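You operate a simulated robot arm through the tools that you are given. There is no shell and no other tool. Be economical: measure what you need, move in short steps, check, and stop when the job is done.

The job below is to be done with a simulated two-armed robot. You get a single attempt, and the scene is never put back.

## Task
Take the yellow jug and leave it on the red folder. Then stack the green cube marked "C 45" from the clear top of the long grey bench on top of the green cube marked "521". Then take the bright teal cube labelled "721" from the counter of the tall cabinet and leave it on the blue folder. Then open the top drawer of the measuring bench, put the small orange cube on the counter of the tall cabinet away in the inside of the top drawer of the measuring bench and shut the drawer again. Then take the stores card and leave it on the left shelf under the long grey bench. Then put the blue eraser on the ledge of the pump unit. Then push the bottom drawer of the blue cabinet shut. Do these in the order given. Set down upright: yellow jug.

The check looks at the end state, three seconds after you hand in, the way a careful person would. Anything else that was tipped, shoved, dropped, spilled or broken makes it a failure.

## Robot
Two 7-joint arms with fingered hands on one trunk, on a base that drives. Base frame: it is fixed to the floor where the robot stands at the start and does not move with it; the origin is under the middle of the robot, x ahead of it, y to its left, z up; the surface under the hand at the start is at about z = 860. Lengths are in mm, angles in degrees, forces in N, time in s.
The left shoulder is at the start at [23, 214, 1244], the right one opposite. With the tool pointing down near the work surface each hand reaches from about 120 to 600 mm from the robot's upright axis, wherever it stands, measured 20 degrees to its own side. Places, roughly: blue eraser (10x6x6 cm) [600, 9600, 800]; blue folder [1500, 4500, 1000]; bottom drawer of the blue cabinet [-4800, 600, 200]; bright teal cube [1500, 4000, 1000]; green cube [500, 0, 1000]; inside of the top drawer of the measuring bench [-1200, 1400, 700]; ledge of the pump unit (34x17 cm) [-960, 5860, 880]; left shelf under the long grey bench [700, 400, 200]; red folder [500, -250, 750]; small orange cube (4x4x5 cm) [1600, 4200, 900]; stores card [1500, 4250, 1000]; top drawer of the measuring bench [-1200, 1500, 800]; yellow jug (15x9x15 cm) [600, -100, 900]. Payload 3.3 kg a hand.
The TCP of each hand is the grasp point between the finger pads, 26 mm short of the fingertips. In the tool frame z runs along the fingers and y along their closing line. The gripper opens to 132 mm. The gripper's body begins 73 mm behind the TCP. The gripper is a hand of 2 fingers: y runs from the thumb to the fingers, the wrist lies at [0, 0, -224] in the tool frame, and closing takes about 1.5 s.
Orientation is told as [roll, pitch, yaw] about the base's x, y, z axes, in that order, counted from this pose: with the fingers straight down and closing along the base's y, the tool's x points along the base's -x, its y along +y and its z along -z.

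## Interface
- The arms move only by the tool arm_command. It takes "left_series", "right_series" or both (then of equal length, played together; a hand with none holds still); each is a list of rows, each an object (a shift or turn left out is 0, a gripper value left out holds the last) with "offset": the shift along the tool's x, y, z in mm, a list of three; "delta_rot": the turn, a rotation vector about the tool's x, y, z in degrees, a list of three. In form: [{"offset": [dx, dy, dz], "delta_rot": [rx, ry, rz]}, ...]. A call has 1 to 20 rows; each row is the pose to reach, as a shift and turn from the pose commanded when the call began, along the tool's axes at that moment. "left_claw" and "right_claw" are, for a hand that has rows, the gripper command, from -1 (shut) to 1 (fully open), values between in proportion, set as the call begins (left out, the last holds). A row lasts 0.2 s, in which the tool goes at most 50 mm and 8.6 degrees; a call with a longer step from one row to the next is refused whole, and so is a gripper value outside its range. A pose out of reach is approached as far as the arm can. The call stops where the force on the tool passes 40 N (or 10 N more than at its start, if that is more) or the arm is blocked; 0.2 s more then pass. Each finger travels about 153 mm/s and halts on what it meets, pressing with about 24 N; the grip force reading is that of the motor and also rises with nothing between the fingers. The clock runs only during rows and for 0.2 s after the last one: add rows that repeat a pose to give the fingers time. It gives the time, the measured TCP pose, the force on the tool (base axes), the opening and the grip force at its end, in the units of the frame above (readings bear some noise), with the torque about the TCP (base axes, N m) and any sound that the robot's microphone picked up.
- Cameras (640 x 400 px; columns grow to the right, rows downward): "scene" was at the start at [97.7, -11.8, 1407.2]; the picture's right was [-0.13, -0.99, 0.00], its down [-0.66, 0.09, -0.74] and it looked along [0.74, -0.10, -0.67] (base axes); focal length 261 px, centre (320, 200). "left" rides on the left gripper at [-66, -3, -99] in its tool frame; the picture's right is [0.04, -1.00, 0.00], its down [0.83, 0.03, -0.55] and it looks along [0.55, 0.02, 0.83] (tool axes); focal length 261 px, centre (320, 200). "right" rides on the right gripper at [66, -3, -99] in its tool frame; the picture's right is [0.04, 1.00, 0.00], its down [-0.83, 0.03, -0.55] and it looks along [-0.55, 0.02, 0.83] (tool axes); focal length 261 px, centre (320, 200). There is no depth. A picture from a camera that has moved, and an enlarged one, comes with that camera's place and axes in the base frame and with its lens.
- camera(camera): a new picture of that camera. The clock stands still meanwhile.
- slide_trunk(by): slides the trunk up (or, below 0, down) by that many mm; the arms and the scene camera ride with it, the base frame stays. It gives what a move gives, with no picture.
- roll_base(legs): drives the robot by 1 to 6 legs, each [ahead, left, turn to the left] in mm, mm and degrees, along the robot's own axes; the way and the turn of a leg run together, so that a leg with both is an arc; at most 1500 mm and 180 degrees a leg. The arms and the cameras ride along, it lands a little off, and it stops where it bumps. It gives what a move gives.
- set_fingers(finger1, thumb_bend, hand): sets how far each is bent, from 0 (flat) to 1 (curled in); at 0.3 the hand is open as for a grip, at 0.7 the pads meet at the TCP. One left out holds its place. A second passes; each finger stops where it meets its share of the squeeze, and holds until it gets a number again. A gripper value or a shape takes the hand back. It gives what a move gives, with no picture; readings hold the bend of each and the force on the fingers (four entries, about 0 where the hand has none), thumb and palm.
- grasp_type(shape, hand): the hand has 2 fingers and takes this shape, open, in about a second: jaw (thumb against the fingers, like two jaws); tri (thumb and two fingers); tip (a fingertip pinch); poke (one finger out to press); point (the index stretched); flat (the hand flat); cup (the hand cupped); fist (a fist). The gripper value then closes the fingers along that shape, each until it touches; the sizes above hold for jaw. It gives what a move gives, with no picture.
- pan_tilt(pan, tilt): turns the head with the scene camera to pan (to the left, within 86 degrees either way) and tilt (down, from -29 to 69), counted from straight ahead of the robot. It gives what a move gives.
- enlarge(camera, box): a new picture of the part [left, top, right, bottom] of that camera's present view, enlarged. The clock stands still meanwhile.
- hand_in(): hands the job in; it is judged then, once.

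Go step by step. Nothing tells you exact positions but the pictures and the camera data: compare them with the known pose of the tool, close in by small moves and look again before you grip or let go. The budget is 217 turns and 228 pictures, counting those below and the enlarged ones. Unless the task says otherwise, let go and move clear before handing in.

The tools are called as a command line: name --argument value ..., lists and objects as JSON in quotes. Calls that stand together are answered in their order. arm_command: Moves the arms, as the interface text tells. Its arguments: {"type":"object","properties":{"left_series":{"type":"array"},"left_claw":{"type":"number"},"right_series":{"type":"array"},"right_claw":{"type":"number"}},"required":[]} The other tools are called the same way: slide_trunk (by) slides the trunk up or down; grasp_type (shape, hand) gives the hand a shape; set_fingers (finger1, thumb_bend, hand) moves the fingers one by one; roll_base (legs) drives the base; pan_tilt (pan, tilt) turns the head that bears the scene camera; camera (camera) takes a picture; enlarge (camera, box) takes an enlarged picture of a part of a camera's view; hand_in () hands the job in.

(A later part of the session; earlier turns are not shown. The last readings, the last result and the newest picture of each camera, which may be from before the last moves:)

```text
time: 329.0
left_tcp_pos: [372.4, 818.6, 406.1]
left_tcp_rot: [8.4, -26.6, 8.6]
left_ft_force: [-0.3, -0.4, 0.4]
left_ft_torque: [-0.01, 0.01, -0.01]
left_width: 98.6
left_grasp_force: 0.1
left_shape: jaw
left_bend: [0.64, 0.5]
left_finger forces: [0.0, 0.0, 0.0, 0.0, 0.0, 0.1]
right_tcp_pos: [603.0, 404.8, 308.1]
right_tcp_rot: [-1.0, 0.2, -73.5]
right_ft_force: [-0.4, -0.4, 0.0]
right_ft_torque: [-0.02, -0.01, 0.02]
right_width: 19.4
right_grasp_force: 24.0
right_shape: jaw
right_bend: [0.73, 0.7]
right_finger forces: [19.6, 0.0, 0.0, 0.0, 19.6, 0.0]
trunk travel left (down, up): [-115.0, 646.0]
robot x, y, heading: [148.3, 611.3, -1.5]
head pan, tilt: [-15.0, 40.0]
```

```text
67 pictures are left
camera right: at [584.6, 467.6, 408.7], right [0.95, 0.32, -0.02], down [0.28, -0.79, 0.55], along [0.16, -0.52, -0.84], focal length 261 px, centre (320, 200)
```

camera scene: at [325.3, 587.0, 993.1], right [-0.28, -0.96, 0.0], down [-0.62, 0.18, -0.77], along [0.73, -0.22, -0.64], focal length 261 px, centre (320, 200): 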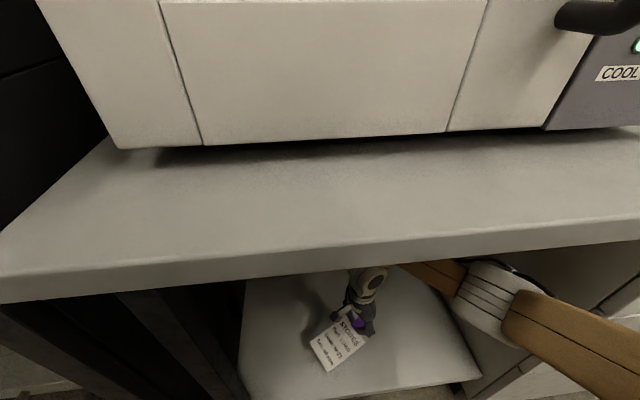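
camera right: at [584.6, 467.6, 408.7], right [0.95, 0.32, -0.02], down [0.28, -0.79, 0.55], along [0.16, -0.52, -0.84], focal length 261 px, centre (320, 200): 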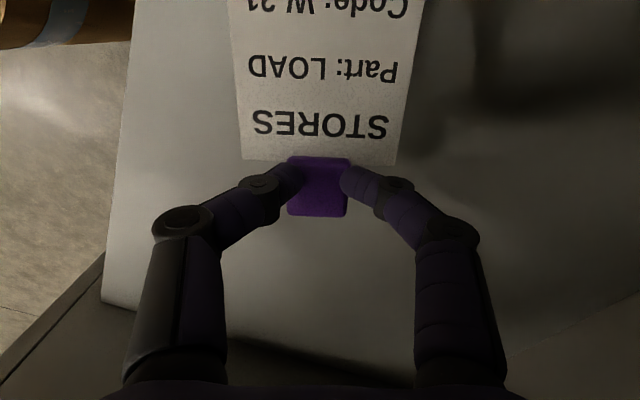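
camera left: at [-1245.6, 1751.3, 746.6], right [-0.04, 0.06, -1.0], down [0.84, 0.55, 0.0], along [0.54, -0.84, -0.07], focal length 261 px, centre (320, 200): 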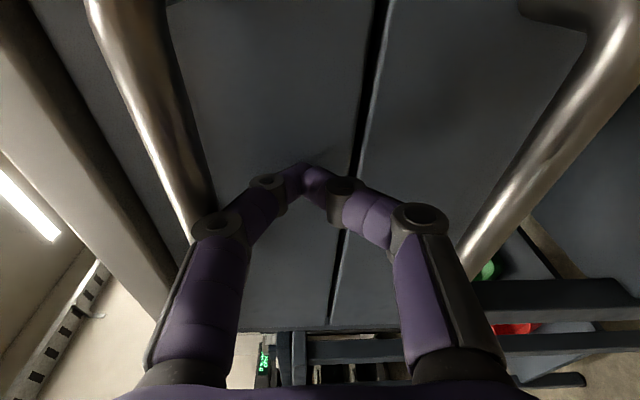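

The card is fully above the shelf. Lowering in steps.

arm_command --right_series '[{"offset": [0, 0, 25]}, {"offset": [0, 0, 50]}, {"offset": [0, 0, 70]}, {"offset": [0, 0, 70]}]'

camera --camera "right"

```text
time: 329.7
left_tcp_pos: [372.5, 818.6, 406.6]
left_tcp_rot: [8.4, -26.8, 8.7]
left_ft_force: [-0.3, -0.2, -0.9]
left_ft_torque: [0.04, 0.0, -0.02]
left_width: 98.6
left_grasp_force: 0.2
left_shape: jaw
left_bend: [0.64, 0.5]
left_finger forces: [0.0, 0.0, 0.0, 0.0, 0.1, 0.1]
right_tcp_pos: [606.5, 406.0, 262.2]
right_tcp_rot: [-0.4, 0.2, -73.1]
right_ft_force: [-6.4, -0.8, 31.0]
right_ft_torque: [-0.15, 0.56, 0.0]
right_width: 21.7
right_grasp_force: 23.9
right_shape: jaw
right_bend: [0.74, 0.7]
right_finger forces: [28.5, 0.0, 0.0, 0.0, 44.0, 0.1]
trunk travel left (down, up): [-115.0, 646.0]
robot x, y, heading: [149.7, 613.6, -1.6]
head pan, tilt: [-15.0, 40.0]
stopped in row 3 (right hand): the force on the tool passed its limit at 61 N (the readings are from after the stop); the commanded pose is now the measured one
```

```text
66 pictures are left
camera right: at [586.7, 467.8, 362.1], right [0.94, 0.33, -0.01], down [0.28, -0.79, 0.55], along [0.17, -0.52, -0.84], focal length 261 px, centre (320, 200)
```

right: 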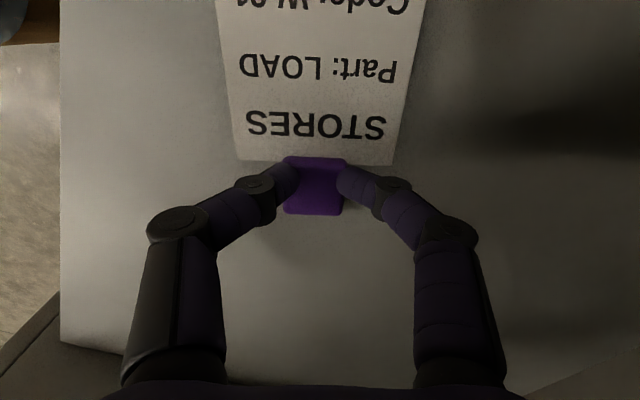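

Contact: shelf at ≈232. I ease up 3 mm and release.

arm_command --right_series '[{"offset": [0, 0, -2.5]}, {"offset": [0, 0, -2.5]}]'

arm_command --right_series '[{"offset": [0, 0, 0]}, {"offset": [0, 0, 0]}, {"offset": [0, 0, 0]}, {"offset": [0, 0, 0]}]' --right_claw 0

arm_command --right_series '[{"offset": [0, 0, -20]}, {"offset": [0, 0, -45]}, {"offset": [0, 0, -65]}, {"offset": [0, 0, -65]}]'

camera --camera "right"

```text
time: 330.3
left_tcp_pos: [373.4, 819.5, 405.5]
left_tcp_rot: [8.5, -26.6, 8.6]
left_ft_force: [0.2, -0.8, 0.5]
left_ft_torque: [0.02, -0.02, -0.02]
left_width: 98.7
left_grasp_force: 0.2
left_shape: jaw
left_bend: [0.64, 0.5]
left_finger forces: [0.0, 0.0, 0.1, 0.0, 0.0, 0.0]
right_tcp_pos: [605.9, 405.3, 262.1]
right_tcp_rot: [-0.6, 0.1, -73.3]
right_ft_force: [0.6, 0.0, 21.7]
right_ft_torque: [0.01, -0.01, 0.06]
right_width: 21.8
right_grasp_force: 23.9
right_shape: jaw
right_bend: [0.74, 0.7]
right_finger forces: [33.9, 0.0, 0.0, 0.0, 33.8, 0.0]
trunk travel left (down, up): [-115.0, 646.0]
robot x, y, heading: [147.4, 614.4, -1.5]
head pan, tilt: [-15.0, 40.0]
```

```text
time: 331.3
left_tcp_pos: [373.1, 819.0, 406.0]
left_tcp_rot: [8.4, -26.7, 8.6]
left_ft_force: [-0.9, 1.4, -0.4]
left_ft_torque: [-0.03, 0.0, 0.01]
left_width: 98.6
left_grasp_force: 0.0
left_shape: jaw
left_bend: [0.64, 0.5]
left_finger forces: [0.0, 0.0, 0.0, 0.1, 0.0, 0.0]
right_tcp_pos: [605.6, 405.3, 262.2]
right_tcp_rot: [-0.9, 0.1, -73.3]
right_ft_force: [-0.3, -0.5, 0.3]
right_ft_torque: [0.03, 0.01, -0.02]
right_width: 65.4
right_grasp_force: 0.2
right_shape: jaw
right_bend: [0.73, 0.7]
right_finger forces: [0.0, 0.0, 0.1, 0.0, 0.1, 0.0]
trunk travel left (down, up): [-115.0, 646.0]
robot x, y, heading: [143.5, 613.3, -1.4]
head pan, tilt: [-15.0, 40.0]
```

```text
time: 332.3
left_tcp_pos: [374.0, 818.1, 406.0]
left_tcp_rot: [8.4, -26.7, 8.7]
left_ft_force: [0.1, 0.8, -0.6]
left_ft_torque: [0.01, -0.01, 0.01]
left_width: 99.0
left_grasp_force: 0.1
left_shape: jaw
left_bend: [0.64, 0.5]
left_finger forces: [0.0, 0.0, 0.0, 0.1, 0.0, 0.1]
right_tcp_pos: [606.8, 404.3, 326.9]
right_tcp_rot: [-0.7, 0.3, -73.3]
right_ft_force: [0.3, -0.1, -0.5]
right_ft_torque: [-0.01, 0.03, -0.01]
right_width: 65.4
right_grasp_force: 0.0
right_shape: jaw
right_bend: [0.73, 0.7]
right_finger forces: [0.1, 0.0, 0.0, 0.0, 0.0, 0.0]
trunk travel left (down, up): [-115.0, 646.0]
robot x, y, heading: [146.7, 616.2, -1.4]
head pan, tilt: [-15.0, 40.0]
```

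```text
65 pictures are left
camera right: at [587.5, 466.8, 426.9], right [0.94, 0.33, -0.01], down [0.28, -0.79, 0.55], along [0.17, -0.52, -0.84], focal length 261 px, centre (320, 200)
```

right: 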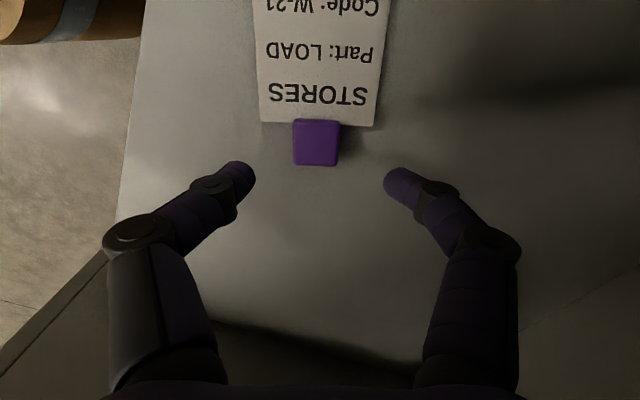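

Card lies on the left shelf. I back out, raise the trunk and realign the right hand.

roll_base --legs '[[-330, 0, 0]]'

camera --camera "scene"

slide_trunk --by 300

slide_trunk --by 240

arm_command --right_series '[{"delta_rot": [0, 0, -8.4]}, {"delta_rot": [0, 0, -16.8]}, {"delta_rot": [0, 0, -25.2]}, {"delta_rot": [0, 0, -33.6]}, {"delta_rot": [0, 0, -42]}, {"delta_rot": [0, 0, -50.4]}, {"delta_rot": [0, 0, -58.8]}, {"offset": [0, 0, -30], "delta_rot": [0, 0, -67]}, {"offset": [0, 0, -70], "delta_rot": [0, 0, -73]}, {"offset": [0, 0, -110], "delta_rot": [0, 0, -73]}]'

```text
time: 334.4
left_tcp_pos: [44.0, 826.6, 405.7]
left_tcp_rot: [8.5, -26.7, 7.8]
left_ft_force: [0.2, -0.5, -0.6]
left_ft_torque: [0.02, 0.0, -0.01]
left_width: 98.8
left_grasp_force: 0.0
left_shape: jaw
left_bend: [0.64, 0.5]
left_finger forces: [0.0, 0.0, 0.0, 0.0, 0.0, 0.0]
right_tcp_pos: [273.1, 408.9, 327.4]
right_tcp_rot: [-0.7, 0.2, -73.9]
right_ft_force: [0.1, -0.6, 0.1]
right_ft_torque: [-0.02, -0.03, 0.0]
right_width: 65.6
right_grasp_force: 0.1
right_shape: jaw
right_bend: [0.73, 0.7]
right_finger forces: [0.0, 0.1, 0.1, 0.1, 0.1, 0.1]
trunk travel left (down, up): [-115.0, 646.0]
robot x, y, heading: [-190.7, 627.6, -1.9]
head pan, tilt: [-15.0, 40.0]
```

```text
64 pictures are left
camera scene: at [-7.5, 595.1, 993.1], right [-0.29, -0.96, 0.0], down [-0.61, 0.19, -0.77], along [0.73, -0.22, -0.64], focal length 261 px, centre (320, 200)
```

scene: 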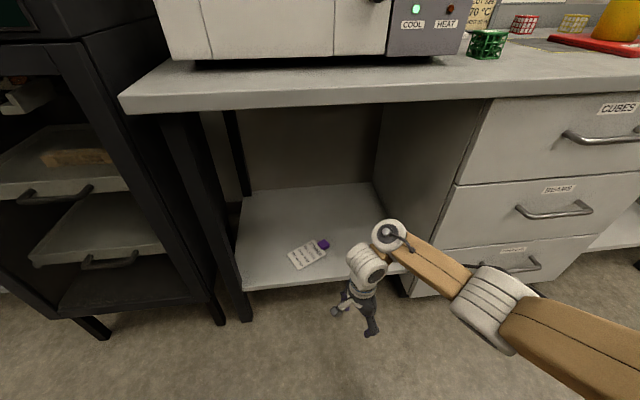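

```text
time: 337.4
left_tcp_pos: [43.7, 826.0, 704.7]
left_tcp_rot: [8.4, -26.7, 8.0]
left_ft_force: [-0.5, 0.0, 0.1]
left_ft_torque: [0.0, 0.02, -0.04]
left_width: 98.8
left_grasp_force: 0.1
left_shape: jaw
left_bend: [0.64, 0.5]
left_finger forces: [0.0, 0.0, 0.0, 0.1, 0.0, 0.0]
right_tcp_pos: [271.9, 410.4, 627.6]
right_tcp_rot: [-0.7, 0.2, -73.8]
right_ft_force: [-0.5, 0.6, 0.4]
right_ft_torque: [-0.03, 0.0, 0.02]
right_width: 65.6
right_grasp_force: 0.0
right_shape: jaw
right_bend: [0.73, 0.7]
right_finger forces: [0.1, 0.0, 0.0, 0.0, 0.1, 0.1]
trunk travel left (down, up): [-415.0, 346.0]
robot x, y, heading: [-185.6, 623.5, -2.0]
head pan, tilt: [-15.0, 40.0]
```

```text
time: 339.9
left_tcp_pos: [42.9, 826.6, 945.6]
left_tcp_rot: [8.5, -26.6, 8.0]
left_ft_force: [-0.1, 0.3, -0.1]
left_ft_torque: [-0.02, 0.0, 0.02]
left_width: 99.1
left_grasp_force: 0.0
left_shape: jaw
left_bend: [0.64, 0.5]
left_finger forces: [0.0, 0.0, 0.1, 0.0, 0.0, 0.0]
right_tcp_pos: [272.4, 410.1, 865.5]
right_tcp_rot: [-0.8, 0.3, -73.9]
right_ft_force: [-0.6, -0.1, 1.3]
right_ft_torque: [-0.01, -0.02, -0.03]
right_width: 65.5
right_grasp_force: 0.2
right_shape: jaw
right_bend: [0.73, 0.7]
right_finger forces: [0.0, 0.0, 0.1, 0.0, 0.0, 0.1]
trunk travel left (down, up): [-655.0, 106.0]
robot x, y, heading: [-187.3, 627.1, -1.9]
head pan, tilt: [-15.0, 40.0]
```

```text
time: 342.1
left_tcp_pos: [42.2, 827.8, 945.6]
left_tcp_rot: [8.3, -26.7, 8.1]
left_ft_force: [0.3, 0.6, -0.3]
left_ft_torque: [-0.03, -0.03, 0.01]
left_width: 98.9
left_grasp_force: 0.1
left_shape: jaw
left_bend: [0.64, 0.5]
left_finger forces: [0.1, 0.0, 0.0, 0.1, 0.0, 0.0]
right_tcp_pos: [273.7, 411.9, 975.6]
right_tcp_rot: [-0.4, 0.6, -0.4]
right_ft_force: [-0.4, 0.1, 1.1]
right_ft_torque: [0.03, -0.02, -0.01]
right_width: 65.8
right_grasp_force: 0.0
right_shape: jaw
right_bend: [0.73, 0.7]
right_finger forces: [0.0, 0.0, 0.0, 0.1, 0.1, 0.0]
trunk travel left (down, up): [-655.0, 106.0]
robot x, y, heading: [-184.2, 623.4, -2.0]
head pan, tilt: [-15.0, 40.0]
```

Card is visible lying on the shelf. Next the eraser at y≈9600: turn left and drive up the aisle.

roll_base --legs '[[0, 0, 92], [500, -200, 0], [1300, -130, 0]]'

pan_tilt --pan 0 --tilt 20

camera --camera "scene"

```text
time: 345.8
left_tcp_pos: [-323.5, 873.5, 962.6]
left_tcp_rot: [6.3, -28.7, 88.3]
left_ft_force: [0.3, 0.1, 0.3]
left_ft_torque: [-0.01, 0.02, 0.03]
left_width: 99.1
left_grasp_force: 0.1
left_shape: jaw
left_bend: [0.64, 0.5]
left_finger forces: [0.0, 0.0, 0.1, 0.0, 0.1, 0.1]
right_tcp_pos: [110.5, 1044.2, 958.0]
right_tcp_rot: [1.9, 5.4, 63.3]
right_ft_force: [1.1, -0.3, -0.9]
right_ft_torque: [0.03, 0.03, 0.0]
right_width: 66.2
right_grasp_force: 0.1
right_shape: jaw
right_bend: [0.73, 0.7]
right_finger forces: [0.0, 0.0, 0.1, 0.0, 0.0, 0.1]
trunk travel left (down, up): [-655.0, 106.0]
robot x, y, heading: [-187.7, 631.6, 77.6]
head pan, tilt: [-15.0, 40.0]
stopped in leg 1: the robot was blocked; the commanded pose is now the measured one
```

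```text
time: 346.6
left_tcp_pos: [-323.9, 876.9, 960.1]
left_tcp_rot: [6.6, -28.3, 88.5]
left_ft_force: [-0.4, -0.1, -0.2]
left_ft_torque: [-0.01, 0.0, -0.01]
left_width: 99.1
left_grasp_force: 0.1
left_shape: jaw
left_bend: [0.64, 0.5]
left_finger forces: [0.0, 0.0, 0.0, 0.0, 0.0, 0.0]
right_tcp_pos: [116.0, 1048.2, 959.5]
right_tcp_rot: [0.9, 5.1, 64.5]
right_ft_force: [-0.8, 0.7, -0.2]
right_ft_torque: [0.03, 0.02, 0.04]
right_width: 65.8
right_grasp_force: 0.3
right_shape: jaw
right_bend: [0.73, 0.7]
right_finger forces: [0.1, 0.1, 0.0, 0.1, 0.1, 0.0]
trunk travel left (down, up): [-655.0, 106.0]
robot x, y, heading: [-185.5, 622.4, 77.6]
head pan, tilt: [0.0, 20.0]
```

```text
63 pictures are left
camera scene: at [-136.7, 769.4, 1569.7], right [0.98, -0.21, -0.01], down [-0.09, -0.36, -0.93], along [0.19, 0.91, -0.37], focal length 261 px, centre (320, 200)
```

scene: 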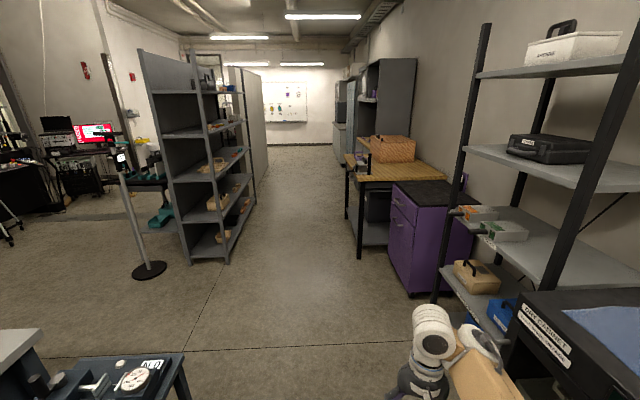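

My right elbow touched the dry cabinet while turning. I strafe left a little and pull the right hand in before continuing.

roll_base --legs '[[-60, 120, 0]]'

arm_command --right_series '[{"offset": [30, 20, -20]}, {"offset": [60, 40, -40]}, {"offset": [90, 60, -60]}, {"offset": [110, 80, -90]}]'

pan_tilt --pan -60 --tilt 30

camera --camera "scene"

```text
time: 347.3
left_tcp_pos: [-320.5, 837.3, 964.3]
left_tcp_rot: [3.4, -29.0, 87.4]
left_ft_force: [0.3, 0.7, -0.1]
left_ft_torque: [0.01, 0.01, 0.02]
left_width: 98.9
left_grasp_force: 0.0
left_shape: jaw
left_bend: [0.64, 0.5]
left_finger forces: [0.0, 0.1, 0.0, 0.0, 0.1, 0.0]
right_tcp_pos: [99.1, 1037.9, 962.3]
right_tcp_rot: [11.1, 5.6, 55.1]
right_ft_force: [0.0, 0.5, 0.5]
right_ft_torque: [-0.04, -0.1, 0.0]
right_width: 66.1
right_grasp_force: 0.0
right_shape: jaw
right_bend: [0.73, 0.7]
right_finger forces: [0.0, 0.1, 0.0, 0.0, 0.0, 0.0]
trunk travel left (down, up): [-655.0, 106.0]
robot x, y, heading: [-191.2, 626.9, 76.7]
head pan, tilt: [0.0, 20.0]
stopped in leg 1: the robot was blocked; the commanded pose is now the measured one
```

```text
time: 348.1
left_tcp_pos: [-318.3, 808.4, 965.7]
left_tcp_rot: [2.1, -29.7, 88.4]
left_ft_force: [7.8, -1.6, 1.9]
left_ft_torque: [-0.01, 0.68, 0.34]
left_width: 99.0
left_grasp_force: 0.0
left_shape: jaw
left_bend: [0.64, 0.5]
left_finger forces: [0.0, 0.0, 0.0, 0.0, 0.1, 0.0]
right_tcp_pos: [109.4, 983.8, 990.8]
right_tcp_rot: [-7.0, -5.8, 73.7]
right_ft_force: [0.1, -0.4, 0.1]
right_ft_torque: [0.08, 0.01, 0.01]
right_width: 66.3
right_grasp_force: 0.0
right_shape: jaw
right_bend: [0.73, 0.7]
right_finger forces: [0.0, 0.0, 0.0, 0.0, 0.0, 0.0]
right hand out of reach, approached as far as the arm can: row 1, 2, 3
trunk travel left (down, up): [-655.0, 106.0]
robot x, y, heading: [-183.1, 622.7, 77.3]
head pan, tilt: [0.0, 20.0]
stopped in row 3 (right hand): the arm was blocked; the commanded pose is now the measured one
```

```text
time: 349.4
left_tcp_pos: [-319.8, 812.8, 968.1]
left_tcp_rot: [2.8, -30.2, 89.0]
left_ft_force: [0.6, 0.4, 0.4]
left_ft_torque: [-0.01, 0.01, 0.0]
left_width: 98.9
left_grasp_force: 0.1
left_shape: jaw
left_bend: [0.64, 0.5]
left_finger forces: [0.1, 0.0, 0.1, 0.0, 0.0, 0.0]
right_tcp_pos: [106.9, 989.5, 995.3]
right_tcp_rot: [-6.9, -5.3, 73.9]
right_ft_force: [0.4, 0.3, 0.4]
right_ft_torque: [0.0, 0.03, 0.02]
right_width: 66.1
right_grasp_force: 0.0
right_shape: jaw
right_bend: [0.73, 0.7]
right_finger forces: [0.1, 0.0, 0.0, 0.0, 0.0, 0.0]
trunk travel left (down, up): [-655.0, 106.0]
robot x, y, heading: [-187.0, 625.7, 77.4]
head pan, tilt: [-60.0, 30.0]
```

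```text
62 pictures are left
camera scene: at [-77.6, 658.5, 1553.9], right [0.3, -0.95, -0.01], down [-0.49, -0.15, -0.86], along [0.82, 0.26, -0.51], focal length 261 px, centre (320, 200)
```

scene: 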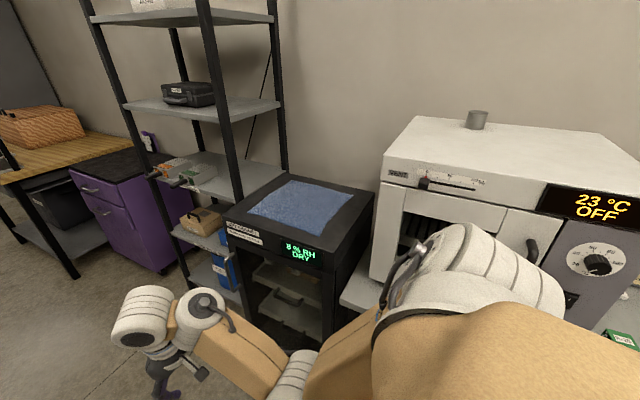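

The right side looks free; I check the left side.

pan_tilt --pan 75 --tilt 40

camera --camera "scene"

camera --camera "left"

```text
time: 351.6
left_tcp_pos: [-321.2, 814.1, 967.3]
left_tcp_rot: [3.0, -30.4, 89.0]
left_ft_force: [-0.8, 0.1, -0.4]
left_ft_torque: [-0.01, -0.01, 0.0]
left_width: 99.0
left_grasp_force: 0.0
left_shape: jaw
left_bend: [0.64, 0.5]
left_finger forces: [0.1, 0.0, 0.0, 0.0, 0.1, 0.1]
right_tcp_pos: [107.3, 988.3, 993.7]
right_tcp_rot: [-6.9, -5.4, 73.9]
right_ft_force: [0.3, 0.2, -0.2]
right_ft_torque: [-0.03, -0.02, 0.0]
right_width: 65.9
right_grasp_force: 0.2
right_shape: jaw
right_bend: [0.73, 0.7]
right_finger forces: [0.0, 0.1, 0.0, 0.0, 0.1, 0.0]
trunk travel left (down, up): [-655.0, 106.0]
robot x, y, heading: [-187.0, 625.0, 77.7]
head pan, tilt: [75.0, 40.0]
```

```text
61 pictures are left
camera scene: at [-239.0, 670.1, 1541.0], right [0.46, 0.89, 0.0], down [0.56, -0.3, -0.77], along [-0.69, 0.36, -0.63], focal length 261 px, centre (320, 200)
```

scene: 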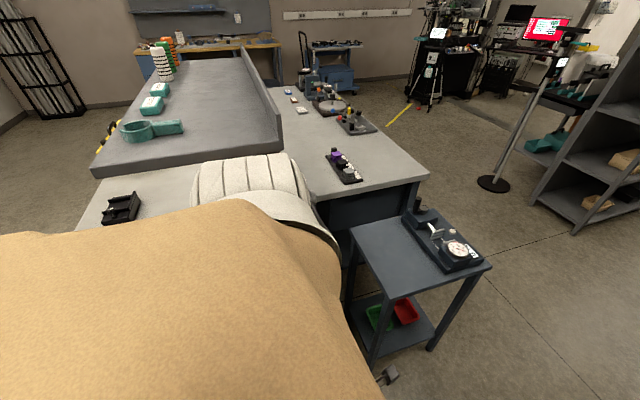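

```text
60 pictures are left
camera left: at [-312.8, 821.9, 1087.1], right [1.0, -0.03, -0.06], down [-0.02, -1.0, 0.06], along [-0.06, -0.06, -1.0], focal length 261 px, centre (320, 200)
```

left: 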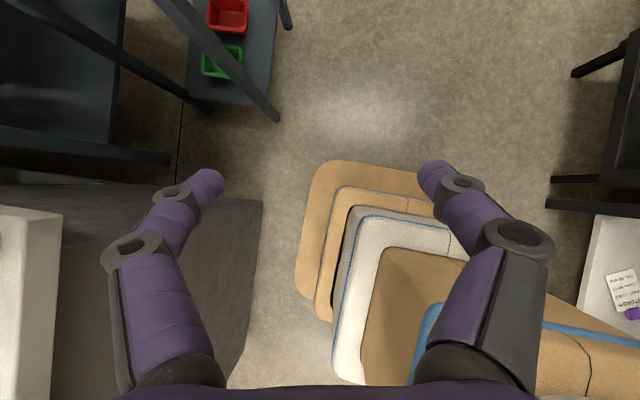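

The left elbow is against the island's over-shelf. I strafe right, away from it.

roll_base --legs '[[30, -160, 0]]'

roll_base --legs '[[0, 0, 12]]'

pan_tilt --pan -60 --tilt 35

camera --camera "scene"

```text
time: 353.0
left_tcp_pos: [-171.8, 813.0, 964.7]
left_tcp_rot: [2.4, -30.4, 89.1]
left_ft_force: [0.6, 0.1, 0.5]
left_ft_torque: [0.01, 0.02, -0.02]
left_width: 98.9
left_grasp_force: 0.3
left_shape: jaw
left_bend: [0.64, 0.5]
left_finger forces: [0.1, 0.1, 0.0, 0.0, 0.0, 0.0]
right_tcp_pos: [259.6, 986.8, 997.1]
right_tcp_rot: [-7.6, -5.3, 74.0]
right_ft_force: [0.0, -0.1, -0.3]
right_ft_torque: [0.0, 0.03, 0.01]
right_width: 66.4
right_grasp_force: 0.0
right_shape: jaw
right_bend: [0.73, 0.7]
right_finger forces: [0.0, 0.0, 0.1, 0.0, 0.0, 0.0]
trunk travel left (down, up): [-655.0, 106.0]
robot x, y, heading: [-26.5, 620.6, 77.2]
head pan, tilt: [75.0, 40.0]
```

```text
time: 354.1
left_tcp_pos: [-208.9, 779.0, 965.5]
left_tcp_rot: [2.3, -30.3, 100.8]
left_ft_force: [-0.5, 0.3, 0.3]
left_ft_torque: [-0.02, -0.01, 0.01]
left_width: 98.9
left_grasp_force: 0.1
left_shape: jaw
left_bend: [0.64, 0.5]
left_finger forces: [0.0, 0.0, 0.0, 0.0, 0.1, 0.0]
right_tcp_pos: [178.3, 1035.2, 997.2]
right_tcp_rot: [-7.7, -5.5, 85.6]
right_ft_force: [-0.7, -0.9, -0.7]
right_ft_torque: [-0.05, 0.02, -0.02]
right_width: 66.2
right_grasp_force: 0.0
right_shape: jaw
right_bend: [0.73, 0.7]
right_finger forces: [0.1, 0.0, 0.0, 0.0, 0.1, 0.1]
trunk travel left (down, up): [-655.0, 106.0]
robot x, y, heading: [-21.7, 620.1, 88.8]
head pan, tilt: [75.0, 40.0]
```

```text
time: 356.3
left_tcp_pos: [-208.2, 779.9, 965.4]
left_tcp_rot: [2.2, -30.2, 100.8]
left_ft_force: [-0.3, 0.3, 0.4]
left_ft_torque: [-0.03, -0.01, 0.0]
left_width: 99.2
left_grasp_force: 0.1
left_shape: jaw
left_bend: [0.64, 0.5]
left_finger forces: [0.0, 0.1, 0.1, 0.0, 0.0, 0.0]
right_tcp_pos: [177.9, 1036.2, 997.6]
right_tcp_rot: [-7.7, -5.4, 85.7]
right_ft_force: [-0.2, 0.4, 0.2]
right_ft_torque: [-0.03, 0.01, -0.02]
right_width: 66.2
right_grasp_force: 0.1
right_shape: jaw
right_bend: [0.73, 0.7]
right_finger forces: [0.1, 0.0, 0.0, 0.0, 0.0, 0.0]
trunk travel left (down, up): [-655.0, 106.0]
robot x, y, heading: [-20.7, 618.8, 88.9]
head pan, tilt: [-60.0, 35.0]
```

```text
59 pictures are left
camera scene: at [54.1, 673.4, 1547.6], right [0.49, -0.87, 0.0], down [-0.5, -0.28, -0.82], along [0.72, 0.4, -0.57], focal length 261 px, centre (320, 200)
```

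scene: 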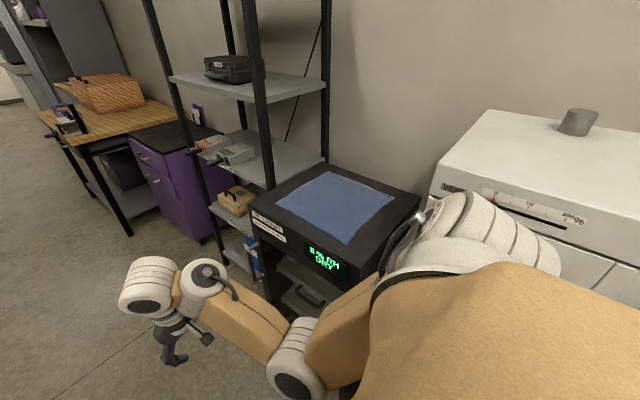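

Free again at heading 89°. I drive on up the aisle, keeping to x≈300 beside the rack.

roll_base --legs '[[500, -60, 0], [1300, -130, 0], [600, -130, 0], [1300, 0, 0]]'

pan_tilt --pan 0 --tilt 20

camera --camera "scene"

```text
time: 374.7
left_tcp_pos: [207.3, 4489.4, 966.0]
left_tcp_rot: [2.1, -30.3, 98.4]
left_ft_force: [0.1, -0.4, -0.3]
left_ft_torque: [-0.01, 0.01, 0.04]
left_width: 99.1
left_grasp_force: 0.0
left_shape: jaw
left_bend: [0.64, 0.5]
left_finger forces: [0.0, 0.0, 0.0, 0.1, 0.1, 0.0]
right_tcp_pos: [603.4, 4729.1, 997.8]
right_tcp_rot: [-7.6, -5.4, 83.2]
right_ft_force: [0.1, 1.1, 0.7]
right_ft_torque: [-0.03, 0.02, 0.01]
right_width: 66.1
right_grasp_force: 0.0
right_shape: jaw
right_bend: [0.73, 0.7]
right_finger forces: [0.1, 0.0, 0.0, 0.0, 0.0, 0.0]
trunk travel left (down, up): [-655.0, 106.0]
robot x, y, heading: [386.1, 4322.7, 86.8]
head pan, tilt: [-60.0, 35.0]
```

```text
time: 376.0
left_tcp_pos: [208.5, 4489.5, 964.2]
left_tcp_rot: [2.2, -30.2, 98.2]
left_ft_force: [0.9, -0.6, -0.8]
left_ft_torque: [-0.02, 0.01, 0.04]
left_width: 98.9
left_grasp_force: 0.1
left_shape: jaw
left_bend: [0.64, 0.5]
left_finger forces: [0.0, 0.1, 0.0, 0.0, 0.0, 0.0]
right_tcp_pos: [603.5, 4728.6, 996.1]
right_tcp_rot: [-7.7, -5.5, 83.1]
right_ft_force: [0.2, 0.0, -0.8]
right_ft_torque: [-0.01, 0.04, -0.02]
right_width: 66.1
right_grasp_force: 0.1
right_shape: jaw
right_bend: [0.73, 0.7]
right_finger forces: [0.0, 0.0, 0.0, 0.0, 0.1, 0.0]
trunk travel left (down, up): [-655.0, 106.0]
robot x, y, heading: [385.9, 4323.6, 86.3]
head pan, tilt: [0.0, 20.0]
```

```text
58 pictures are left
camera scene: at [391.3, 4426.0, 1571.4], right [1.0, -0.06, 0.0], down [-0.02, -0.34, -0.94], along [0.06, 0.94, -0.34], focal length 261 px, centre (320, 200)
```

scene: 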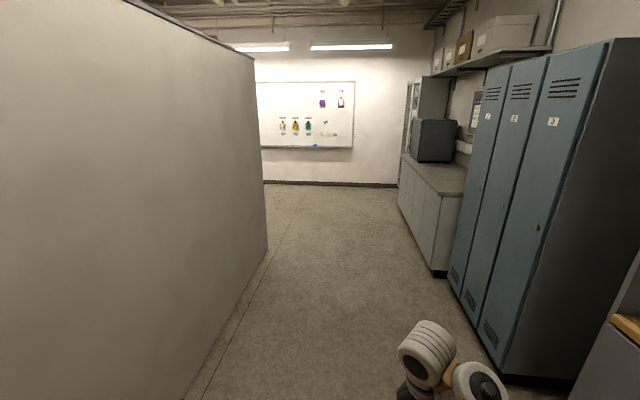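

The whiteboard with its tray (eraser) is at the end, ≈(624,9650). The aisle is clear; I drive up to y≈8850.

roll_base --legs '[[1500, 40, 0], [1500, 40, 0], [1500, 40, 1.5]]'

pan_tilt --pan 0 --tilt 35

camera --camera "scene"

```text
refused: leg 1 is longer than a leg can be; nothing moved
```

```text
time: 376.7
left_tcp_pos: [207.0, 4488.0, 964.9]
left_tcp_rot: [2.2, -30.2, 98.2]
left_ft_force: [-0.2, 0.2, -0.6]
left_ft_torque: [0.01, 0.0, 0.01]
left_width: 99.2
left_grasp_force: 0.1
left_shape: jaw
left_bend: [0.64, 0.5]
left_finger forces: [0.0, 0.0, 0.0, 0.0, 0.1, 0.0]
right_tcp_pos: [604.3, 4729.1, 996.6]
right_tcp_rot: [-7.7, -5.4, 83.2]
right_ft_force: [0.2, -0.1, -0.4]
right_ft_torque: [-0.01, -0.02, -0.02]
right_width: 66.1
right_grasp_force: 0.1
right_shape: jaw
right_bend: [0.73, 0.7]
right_finger forces: [0.0, 0.1, 0.0, 0.0, 0.0, 0.1]
trunk travel left (down, up): [-655.0, 106.0]
robot x, y, heading: [383.8, 4323.5, 86.6]
head pan, tilt: [0.0, 35.0]
```

```text
57 pictures are left
camera scene: at [390.9, 4420.9, 1547.6], right [1.0, -0.06, 0.0], down [-0.03, -0.57, -0.82], along [0.05, 0.82, -0.57], focal length 261 px, centre (320, 200)
```

scene: 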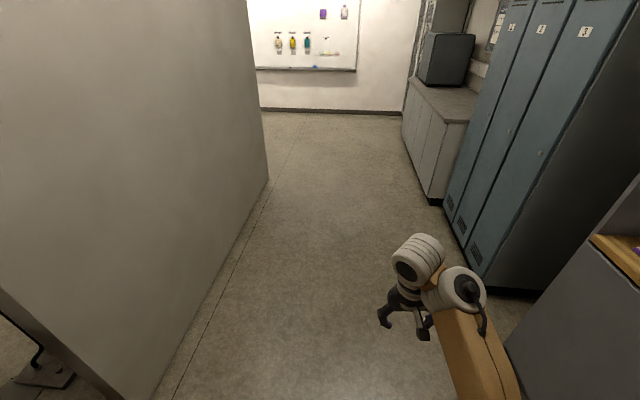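

roll_base --legs '[[1480, 40, 0], [1480, 40, 0], [1450, 40, 1.5]]'

camera --camera "scene"

```text
time: 397.9
left_tcp_pos: [440.5, 8920.0, 965.1]
left_tcp_rot: [2.2, -30.2, 97.3]
left_ft_force: [-0.3, -0.1, 0.2]
left_ft_torque: [0.0, -0.02, 0.0]
left_width: 99.0
left_grasp_force: 0.0
left_shape: jaw
left_bend: [0.64, 0.5]
left_finger forces: [0.0, 0.0, 0.0, 0.0, 0.1, 0.1]
right_tcp_pos: [840.6, 9153.7, 996.3]
right_tcp_rot: [-7.7, -5.4, 82.2]
right_ft_force: [0.1, 0.1, -0.1]
right_ft_torque: [-0.03, 0.0, 0.02]
right_width: 66.1
right_grasp_force: 0.0
right_shape: jaw
right_bend: [0.73, 0.7]
right_finger forces: [0.1, 0.1, 0.0, 0.1, 0.1, 0.0]
trunk travel left (down, up): [-655.0, 106.0]
robot x, y, heading: [616.5, 8749.9, 85.6]
head pan, tilt: [0.0, 35.0]
```

```text
56 pictures are left
camera scene: at [622.5, 8848.8, 1547.5], right [1.0, -0.08, 0.0], down [-0.04, -0.57, -0.82], along [0.06, 0.82, -0.57], focal length 261 px, centre (320, 200)
```

scene: 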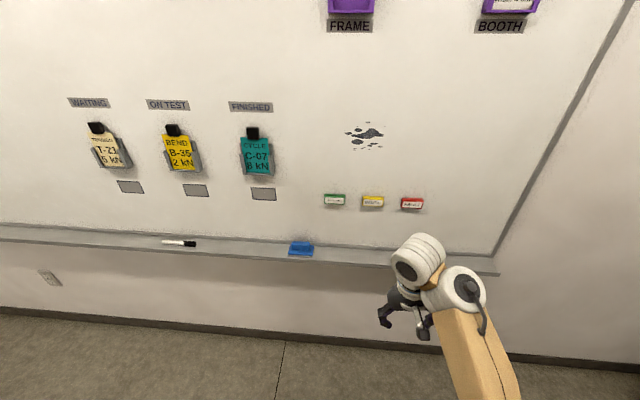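

The blue eraser is on the whiteboard tray at ≈(602,9580). I move closer and left so the right shoulder lines up, and tilt the hand 20° forward, fingers closing along the tray.

roll_base --legs '[[270, 180, 0]]'

arm_command --right_series '[{"delta_rot": [-2.6, -4.9, 0.6]}, {"delta_rot": [-5.2, -9.8, 1.2]}, {"delta_rot": [-7.7, -14.6, 1.8]}, {"delta_rot": [-7.7, -14.6, 1.8]}]' --right_claw 1

camera --camera "right"

camera --camera "scene"

```text
time: 400.0
left_tcp_pos: [285.2, 9195.7, 965.3]
left_tcp_rot: [2.3, -30.1, 97.4]
left_ft_force: [-0.3, -0.2, 0.4]
left_ft_torque: [-0.01, -0.01, 0.01]
left_width: 98.8
left_grasp_force: 0.2
left_shape: jaw
left_bend: [0.64, 0.5]
left_finger forces: [0.1, 0.0, 0.0, 0.1, 0.0, 0.0]
right_tcp_pos: [686.2, 9430.8, 996.2]
right_tcp_rot: [-7.7, -5.4, 82.3]
right_ft_force: [-0.2, -0.6, 0.2]
right_ft_torque: [-0.06, -0.02, -0.02]
right_width: 66.3
right_grasp_force: 0.1
right_shape: jaw
right_bend: [0.73, 0.7]
right_finger forces: [0.1, 0.0, 0.0, 0.0, 0.1, 0.0]
trunk travel left (down, up): [-655.0, 106.0]
robot x, y, heading: [461.8, 9025.4, 85.9]
head pan, tilt: [0.0, 35.0]
```

```text
time: 401.0
left_tcp_pos: [287.1, 9194.9, 964.9]
left_tcp_rot: [2.3, -30.1, 97.5]
left_ft_force: [-0.7, -0.3, 0.4]
left_ft_torque: [-0.03, 0.02, 0.01]
left_width: 99.0
left_grasp_force: 0.2
left_shape: jaw
left_bend: [0.64, 0.5]
left_finger forces: [0.0, 0.0, 0.0, 0.0, 0.0, 0.0]
right_tcp_pos: [686.3, 9429.7, 997.3]
right_tcp_rot: [0.2, -20.2, 81.3]
right_ft_force: [0.4, -0.2, 0.1]
right_ft_torque: [-0.02, -0.01, 0.01]
right_width: 131.9
right_grasp_force: 0.1
right_shape: jaw
right_bend: [0.3, 0.3]
right_finger forces: [0.0, 0.1, 0.0, 0.0, 0.1, 0.0]
trunk travel left (down, up): [-655.0, 106.0]
robot x, y, heading: [462.7, 9023.7, 85.6]
head pan, tilt: [0.0, 35.0]
```

```text
55 pictures are left
camera right: at [675.9, 9334.7, 1067.2], right [-0.99, 0.11, -0.01], down [0.06, 0.59, 0.81], along [0.09, 0.8, -0.59], focal length 261 px, centre (320, 200)
```

right: 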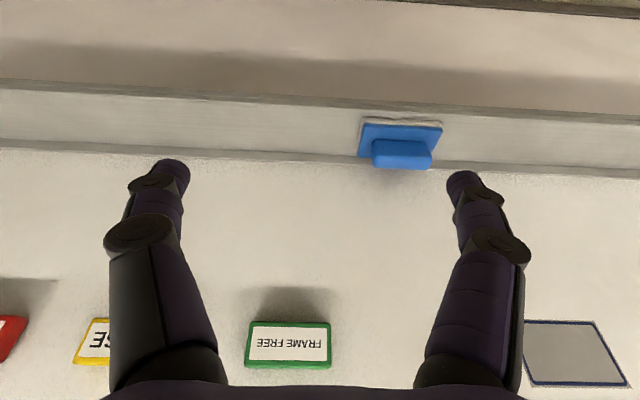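

```text
54 pictures are left
camera scene: at [468.4, 9124.2, 1547.5], right [1.0, -0.08, 0.0], down [-0.04, -0.57, -0.82], along [0.06, 0.82, -0.57], focal length 261 px, centre (320, 200)
```

scene: 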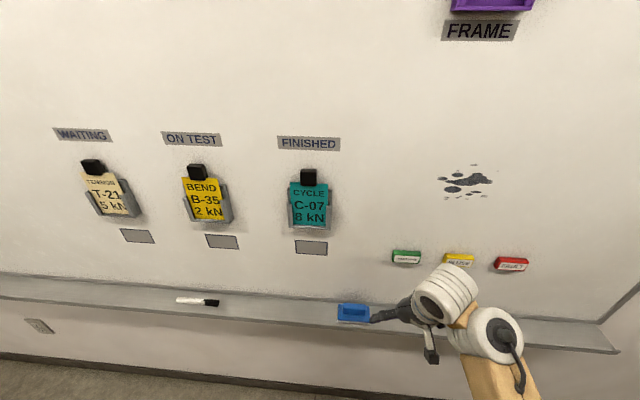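

Triangulated: eraser ridge centre ≈(601,9568), z≈824. Moving above it.

arm_command --right_series '[{"offset": [-17, 21, 27]}, {"offset": [-33, 42, 54]}, {"offset": [-50, 63, 80]}, {"offset": [-66, 84, 107]}, {"offset": [-82, 105, 134]}, {"offset": [-82, 105, 134]}]'

camera --camera "right"

enlarge --camera "scene" --box '[280, 220, 460, 360]'

```text
time: 402.4
left_tcp_pos: [287.3, 9195.1, 965.1]
left_tcp_rot: [2.1, -30.1, 97.4]
left_ft_force: [-0.2, -0.3, 0.1]
left_ft_torque: [0.01, 0.05, -0.01]
left_width: 99.2
left_grasp_force: 0.2
left_shape: jaw
left_bend: [0.64, 0.5]
left_finger forces: [0.0, 0.0, 0.0, 0.0, 0.0, 0.1]
right_tcp_pos: [603.7, 9567.2, 900.9]
right_tcp_rot: [0.3, -20.3, 81.4]
right_ft_force: [0.7, 0.9, 0.0]
right_ft_torque: [0.01, -0.02, -0.02]
right_width: 131.8
right_grasp_force: 0.1
right_shape: jaw
right_bend: [0.3, 0.3]
right_finger forces: [0.1, 0.1, 0.0, 0.0, 0.0, 0.0]
trunk travel left (down, up): [-655.0, 106.0]
robot x, y, heading: [461.5, 9026.7, 85.6]
head pan, tilt: [0.0, 35.0]
```

```text
53 pictures are left
camera right: at [593.3, 9472.2, 971.9], right [-0.99, 0.11, -0.01], down [0.06, 0.59, 0.81], along [0.09, 0.8, -0.59], focal length 261 px, centre (320, 200)
```

right: 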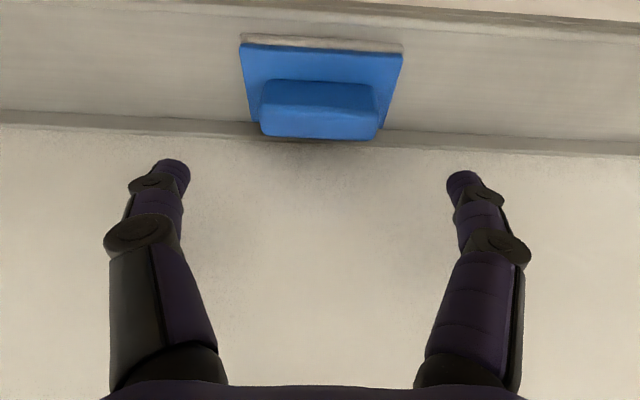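

```text
2.86 times, centred on (370, 290) of scene
camera zoom: at [470.0, 9123.1, 1547.6], right [1.0, -0.08, 0.0], down [-0.04, -0.57, -0.82], along [0.06, 0.82, -0.57], focal length 746 px, centre (177, -57)
```

zoom: 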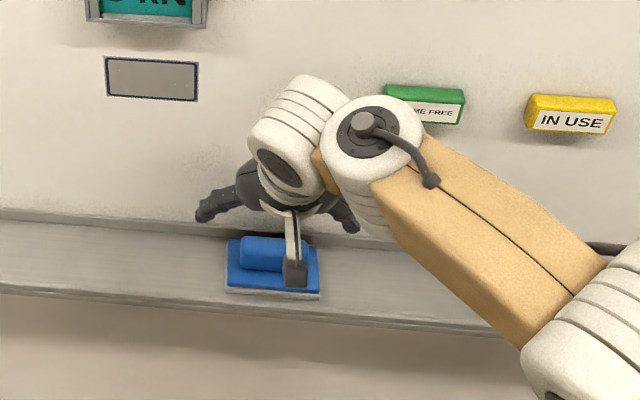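

Aligned. I descend around the eraser's ends to z≈806.

arm_command --right_series '[{"offset": [11, -2, 30]}, {"offset": [21, -2, 60]}, {"offset": [30, -2, 80]}, {"offset": [33, -2, 88]}, {"offset": [33, -2, 88]}]'

camera --camera "right"

```text
time: 403.6
left_tcp_pos: [286.8, 9195.4, 965.5]
left_tcp_rot: [2.1, -30.2, 97.4]
left_ft_force: [-0.1, -0.4, 0.1]
left_ft_torque: [0.0, 0.01, 0.01]
left_width: 99.3
left_grasp_force: 0.1
left_shape: jaw
left_bend: [0.64, 0.5]
left_finger forces: [0.0, 0.0, 0.0, 0.1, 0.1, 0.1]
right_tcp_pos: [609.9, 9528.7, 827.6]
right_tcp_rot: [0.3, -20.5, 81.3]
right_ft_force: [1.8, 4.3, 4.6]
right_ft_torque: [0.11, 0.26, -0.24]
right_width: 131.8
right_grasp_force: 0.1
right_shape: jaw
right_bend: [0.3, 0.3]
right_finger forces: [6.1, 0.0, 0.0, 0.1, 0.6, 0.0]
right hand out of reach, approached as far as the arm can: row 1, 2, 3, 4, 5
trunk travel left (down, up): [-655.0, 106.0]
robot x, y, heading: [459.9, 9028.6, 85.5]
head pan, tilt: [0.0, 35.0]
```

```text
51 pictures are left
camera right: at [599.8, 9433.9, 898.2], right [-0.99, 0.11, -0.01], down [0.06, 0.59, 0.81], along [0.1, 0.8, -0.59], focal length 261 px, centre (320, 200)
```

right: 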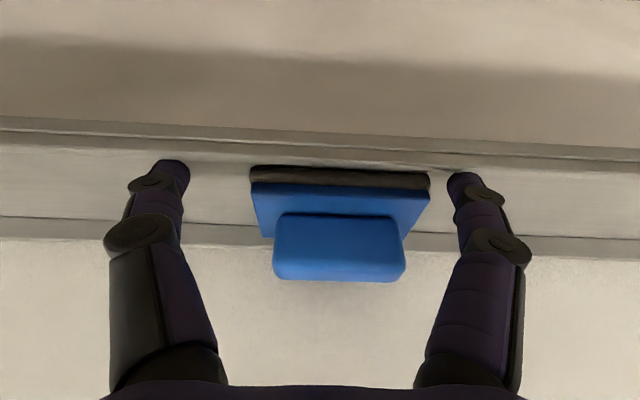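

Reach limit pulled the hand back 38 mm. I lift slightly, move the base 45 mm forward, and re-check.

arm_command --right_series '[{"offset": [-10, 0, -28]}, {"offset": [-10, 0, -28]}]'

roll_base --legs '[[45, 0, 0]]'

camera --camera "right"

```text
time: 404.2
left_tcp_pos: [286.2, 9193.8, 964.9]
left_tcp_rot: [2.1, -30.3, 97.5]
left_ft_force: [0.5, -1.1, 0.3]
left_ft_torque: [0.01, -0.02, -0.01]
left_width: 99.0
left_grasp_force: 0.1
left_shape: jaw
left_bend: [0.64, 0.5]
left_finger forces: [0.0, 0.0, 0.0, 0.0, 0.0, 0.0]
right_tcp_pos: [608.9, 9525.6, 858.6]
right_tcp_rot: [0.2, -20.1, 81.5]
right_ft_force: [-0.6, -0.9, -0.8]
right_ft_torque: [-0.02, 0.0, 0.01]
right_width: 131.8
right_grasp_force: 0.1
right_shape: jaw
right_bend: [0.3, 0.3]
right_finger forces: [0.0, 0.0, 0.0, 0.1, 0.0, 0.1]
trunk travel left (down, up): [-655.0, 106.0]
robot x, y, heading: [463.3, 9025.0, 86.0]
head pan, tilt: [0.0, 35.0]
```

```text
time: 405.1
left_tcp_pos: [289.3, 9241.2, 963.5]
left_tcp_rot: [2.1, -30.0, 97.5]
left_ft_force: [0.5, 0.6, 0.2]
left_ft_torque: [-0.03, -0.02, 0.01]
left_width: 98.8
left_grasp_force: 0.0
left_shape: jaw
left_bend: [0.64, 0.5]
left_finger forces: [0.0, 0.0, 0.0, 0.0, 0.0, 0.1]
right_tcp_pos: [613.0, 9572.7, 856.9]
right_tcp_rot: [0.2, -20.1, 81.5]
right_ft_force: [-0.9, 0.7, -0.1]
right_ft_torque: [-0.02, 0.01, 0.02]
right_width: 131.9
right_grasp_force: 0.1
right_shape: jaw
right_bend: [0.3, 0.3]
right_finger forces: [0.0, 0.0, 0.0, 0.0, 0.1, 0.1]
trunk travel left (down, up): [-655.0, 106.0]
robot x, y, heading: [462.4, 9070.0, 85.8]
head pan, tilt: [0.0, 35.0]
```

```text
50 pictures are left
camera right: at [602.2, 9478.2, 928.0], right [-0.99, 0.11, -0.01], down [0.06, 0.59, 0.8], along [0.09, 0.8, -0.59], focal length 261 px, centre (320, 200)
```

right: 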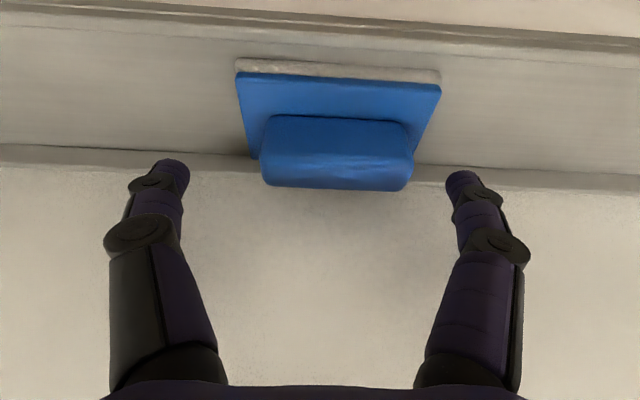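

Eraser undisturbed. Shift 8 mm, descend to z≈806.

arm_command --right_series '[{"offset": [3, 8, 0]}, {"offset": [10, 8, 20]}, {"offset": [16, 8, 38]}, {"offset": [20, 8, 48]}, {"offset": [20, 8, 48]}]'

camera --camera "right"

```text
time: 406.3
left_tcp_pos: [289.8, 9238.3, 965.2]
left_tcp_rot: [2.1, -30.3, 97.5]
left_ft_force: [1.2, -1.2, 0.3]
left_ft_torque: [0.0, -0.02, -0.05]
left_width: 99.0
left_grasp_force: 0.0
left_shape: jaw
left_bend: [0.64, 0.5]
left_finger forces: [0.1, 0.0, 0.0, 0.0, 0.0, 0.0]
right_tcp_pos: [602.6, 9564.9, 821.0]
right_tcp_rot: [0.4, -20.6, 81.5]
right_ft_force: [-4.0, 10.1, 31.0]
right_ft_torque: [0.11, -1.32, 0.43]
right_width: 131.8
right_grasp_force: 0.0
right_shape: jaw
right_bend: [0.3, 0.29]
right_finger forces: [7.0, 0.0, 0.1, 0.0, 23.2, 0.1]
right hand out of reach, approached as far as the arm can: row 3, 4, 5
trunk travel left (down, up): [-655.0, 106.0]
robot x, y, heading: [459.9, 9070.7, 85.5]
head pan, tilt: [0.0, 35.0]
```

```text
49 pictures are left
camera right: at [592.8, 9468.5, 891.1], right [-0.99, 0.11, -0.01], down [0.06, 0.58, 0.81], along [0.09, 0.81, -0.59], focal length 261 px, centre (320, 200)
```

right: 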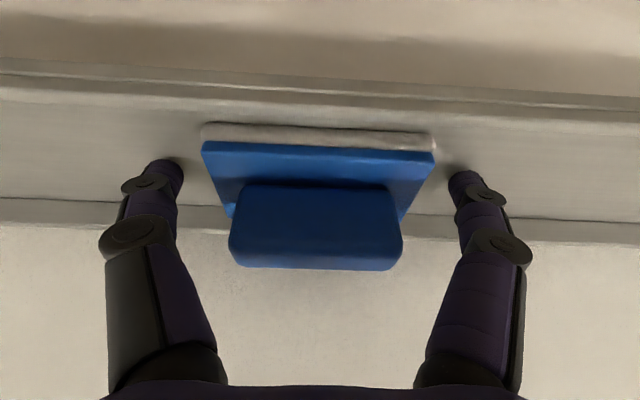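

Fingertips reached the tray (z≈793). I lift 3 mm and close on the eraser.

arm_command --right_series '[{"offset": [-2, 0, -5]}, {"offset": [-2, 0, -5]}]'

arm_command --right_series '[{"offset": [0, 0, 0]}, {"offset": [0, 0, 0]}, {"offset": [0, 0, 0]}, {"offset": [0, 0, 0]}, {"offset": [0, 0, 0]}]' --right_claw -1

arm_command --right_series '[{"offset": [-4, 0, -10]}, {"offset": [-10, 0, -28]}, {"offset": [-20, 0, -56]}, {"offset": [-20, 0, -56]}]'

camera --camera "right"

```text
time: 406.9
left_tcp_pos: [288.0, 9238.4, 964.0]
left_tcp_rot: [2.0, -30.2, 97.4]
left_ft_force: [-0.5, 0.3, 0.1]
left_ft_torque: [0.01, 0.0, 0.0]
left_width: 99.0
left_grasp_force: 0.0
left_shape: jaw
left_bend: [0.64, 0.5]
left_finger forces: [0.1, 0.0, 0.1, 0.0, 0.0, 0.1]
right_tcp_pos: [607.0, 9560.3, 821.3]
right_tcp_rot: [0.1, -19.8, 81.3]
right_ft_force: [-0.8, 1.4, 7.2]
right_ft_torque: [-0.02, -0.35, 0.04]
right_width: 131.9
right_grasp_force: 0.0
right_shape: jaw
right_bend: [0.28, 0.29]
right_finger forces: [1.2, 0.1, 0.0, 0.0, 5.2, 0.0]
trunk travel left (down, up): [-655.0, 106.0]
robot x, y, heading: [465.6, 9072.4, 85.5]
head pan, tilt: [0.0, 35.0]
```

```text
time: 408.1
left_tcp_pos: [289.4, 9237.9, 964.5]
left_tcp_rot: [2.1, -30.4, 97.5]
left_ft_force: [1.0, -0.5, -0.5]
left_ft_torque: [-0.02, -0.04, 0.0]
left_width: 99.1
left_grasp_force: 0.1
left_shape: jaw
left_bend: [0.64, 0.5]
left_finger forces: [0.1, 0.0, 0.0, 0.1, 0.0, 0.1]
right_tcp_pos: [606.1, 9561.8, 823.3]
right_tcp_rot: [0.4, -20.4, 81.3]
right_ft_force: [2.6, 7.2, 26.9]
right_ft_torque: [0.39, 0.33, -0.19]
right_width: 93.0
right_grasp_force: 23.7
right_shape: jaw
right_bend: [0.68, 0.55]
right_finger forces: [38.3, 0.1, 0.0, 0.0, 29.8, 0.0]
trunk travel left (down, up): [-655.0, 106.0]
robot x, y, heading: [462.7, 9069.1, 85.9]
head pan, tilt: [0.0, 35.0]
```

```text
time: 409.1
left_tcp_pos: [289.1, 9238.6, 964.8]
left_tcp_rot: [2.2, -30.1, 97.6]
left_ft_force: [1.1, -0.6, 0.2]
left_ft_torque: [0.01, 0.0, -0.01]
left_width: 99.2
left_grasp_force: 0.2
left_shape: jaw
left_bend: [0.64, 0.5]
left_finger forces: [0.1, 0.0, 0.1, 0.0, 0.1, 0.1]
right_tcp_pos: [607.1, 9561.6, 882.4]
right_tcp_rot: [0.3, -20.1, 81.4]
right_ft_force: [-0.1, -0.6, -1.1]
right_ft_torque: [-0.03, 0.01, 0.0]
right_width: 92.9
right_grasp_force: 23.7
right_shape: jaw
right_bend: [0.68, 0.55]
right_finger forces: [23.9, 0.0, 0.0, 0.1, 23.8, 0.0]
trunk travel left (down, up): [-655.0, 106.0]
robot x, y, heading: [467.8, 9072.1, 85.6]
head pan, tilt: [0.0, 35.0]
```

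```text
48 pictures are left
camera right: at [596.2, 9467.0, 953.6], right [-0.99, 0.11, -0.01], down [0.06, 0.59, 0.81], along [0.09, 0.8, -0.59], focal length 261 px, centre (320, 200)
```

right: 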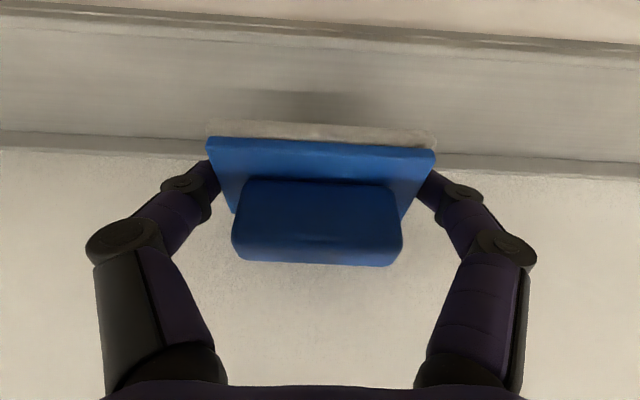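

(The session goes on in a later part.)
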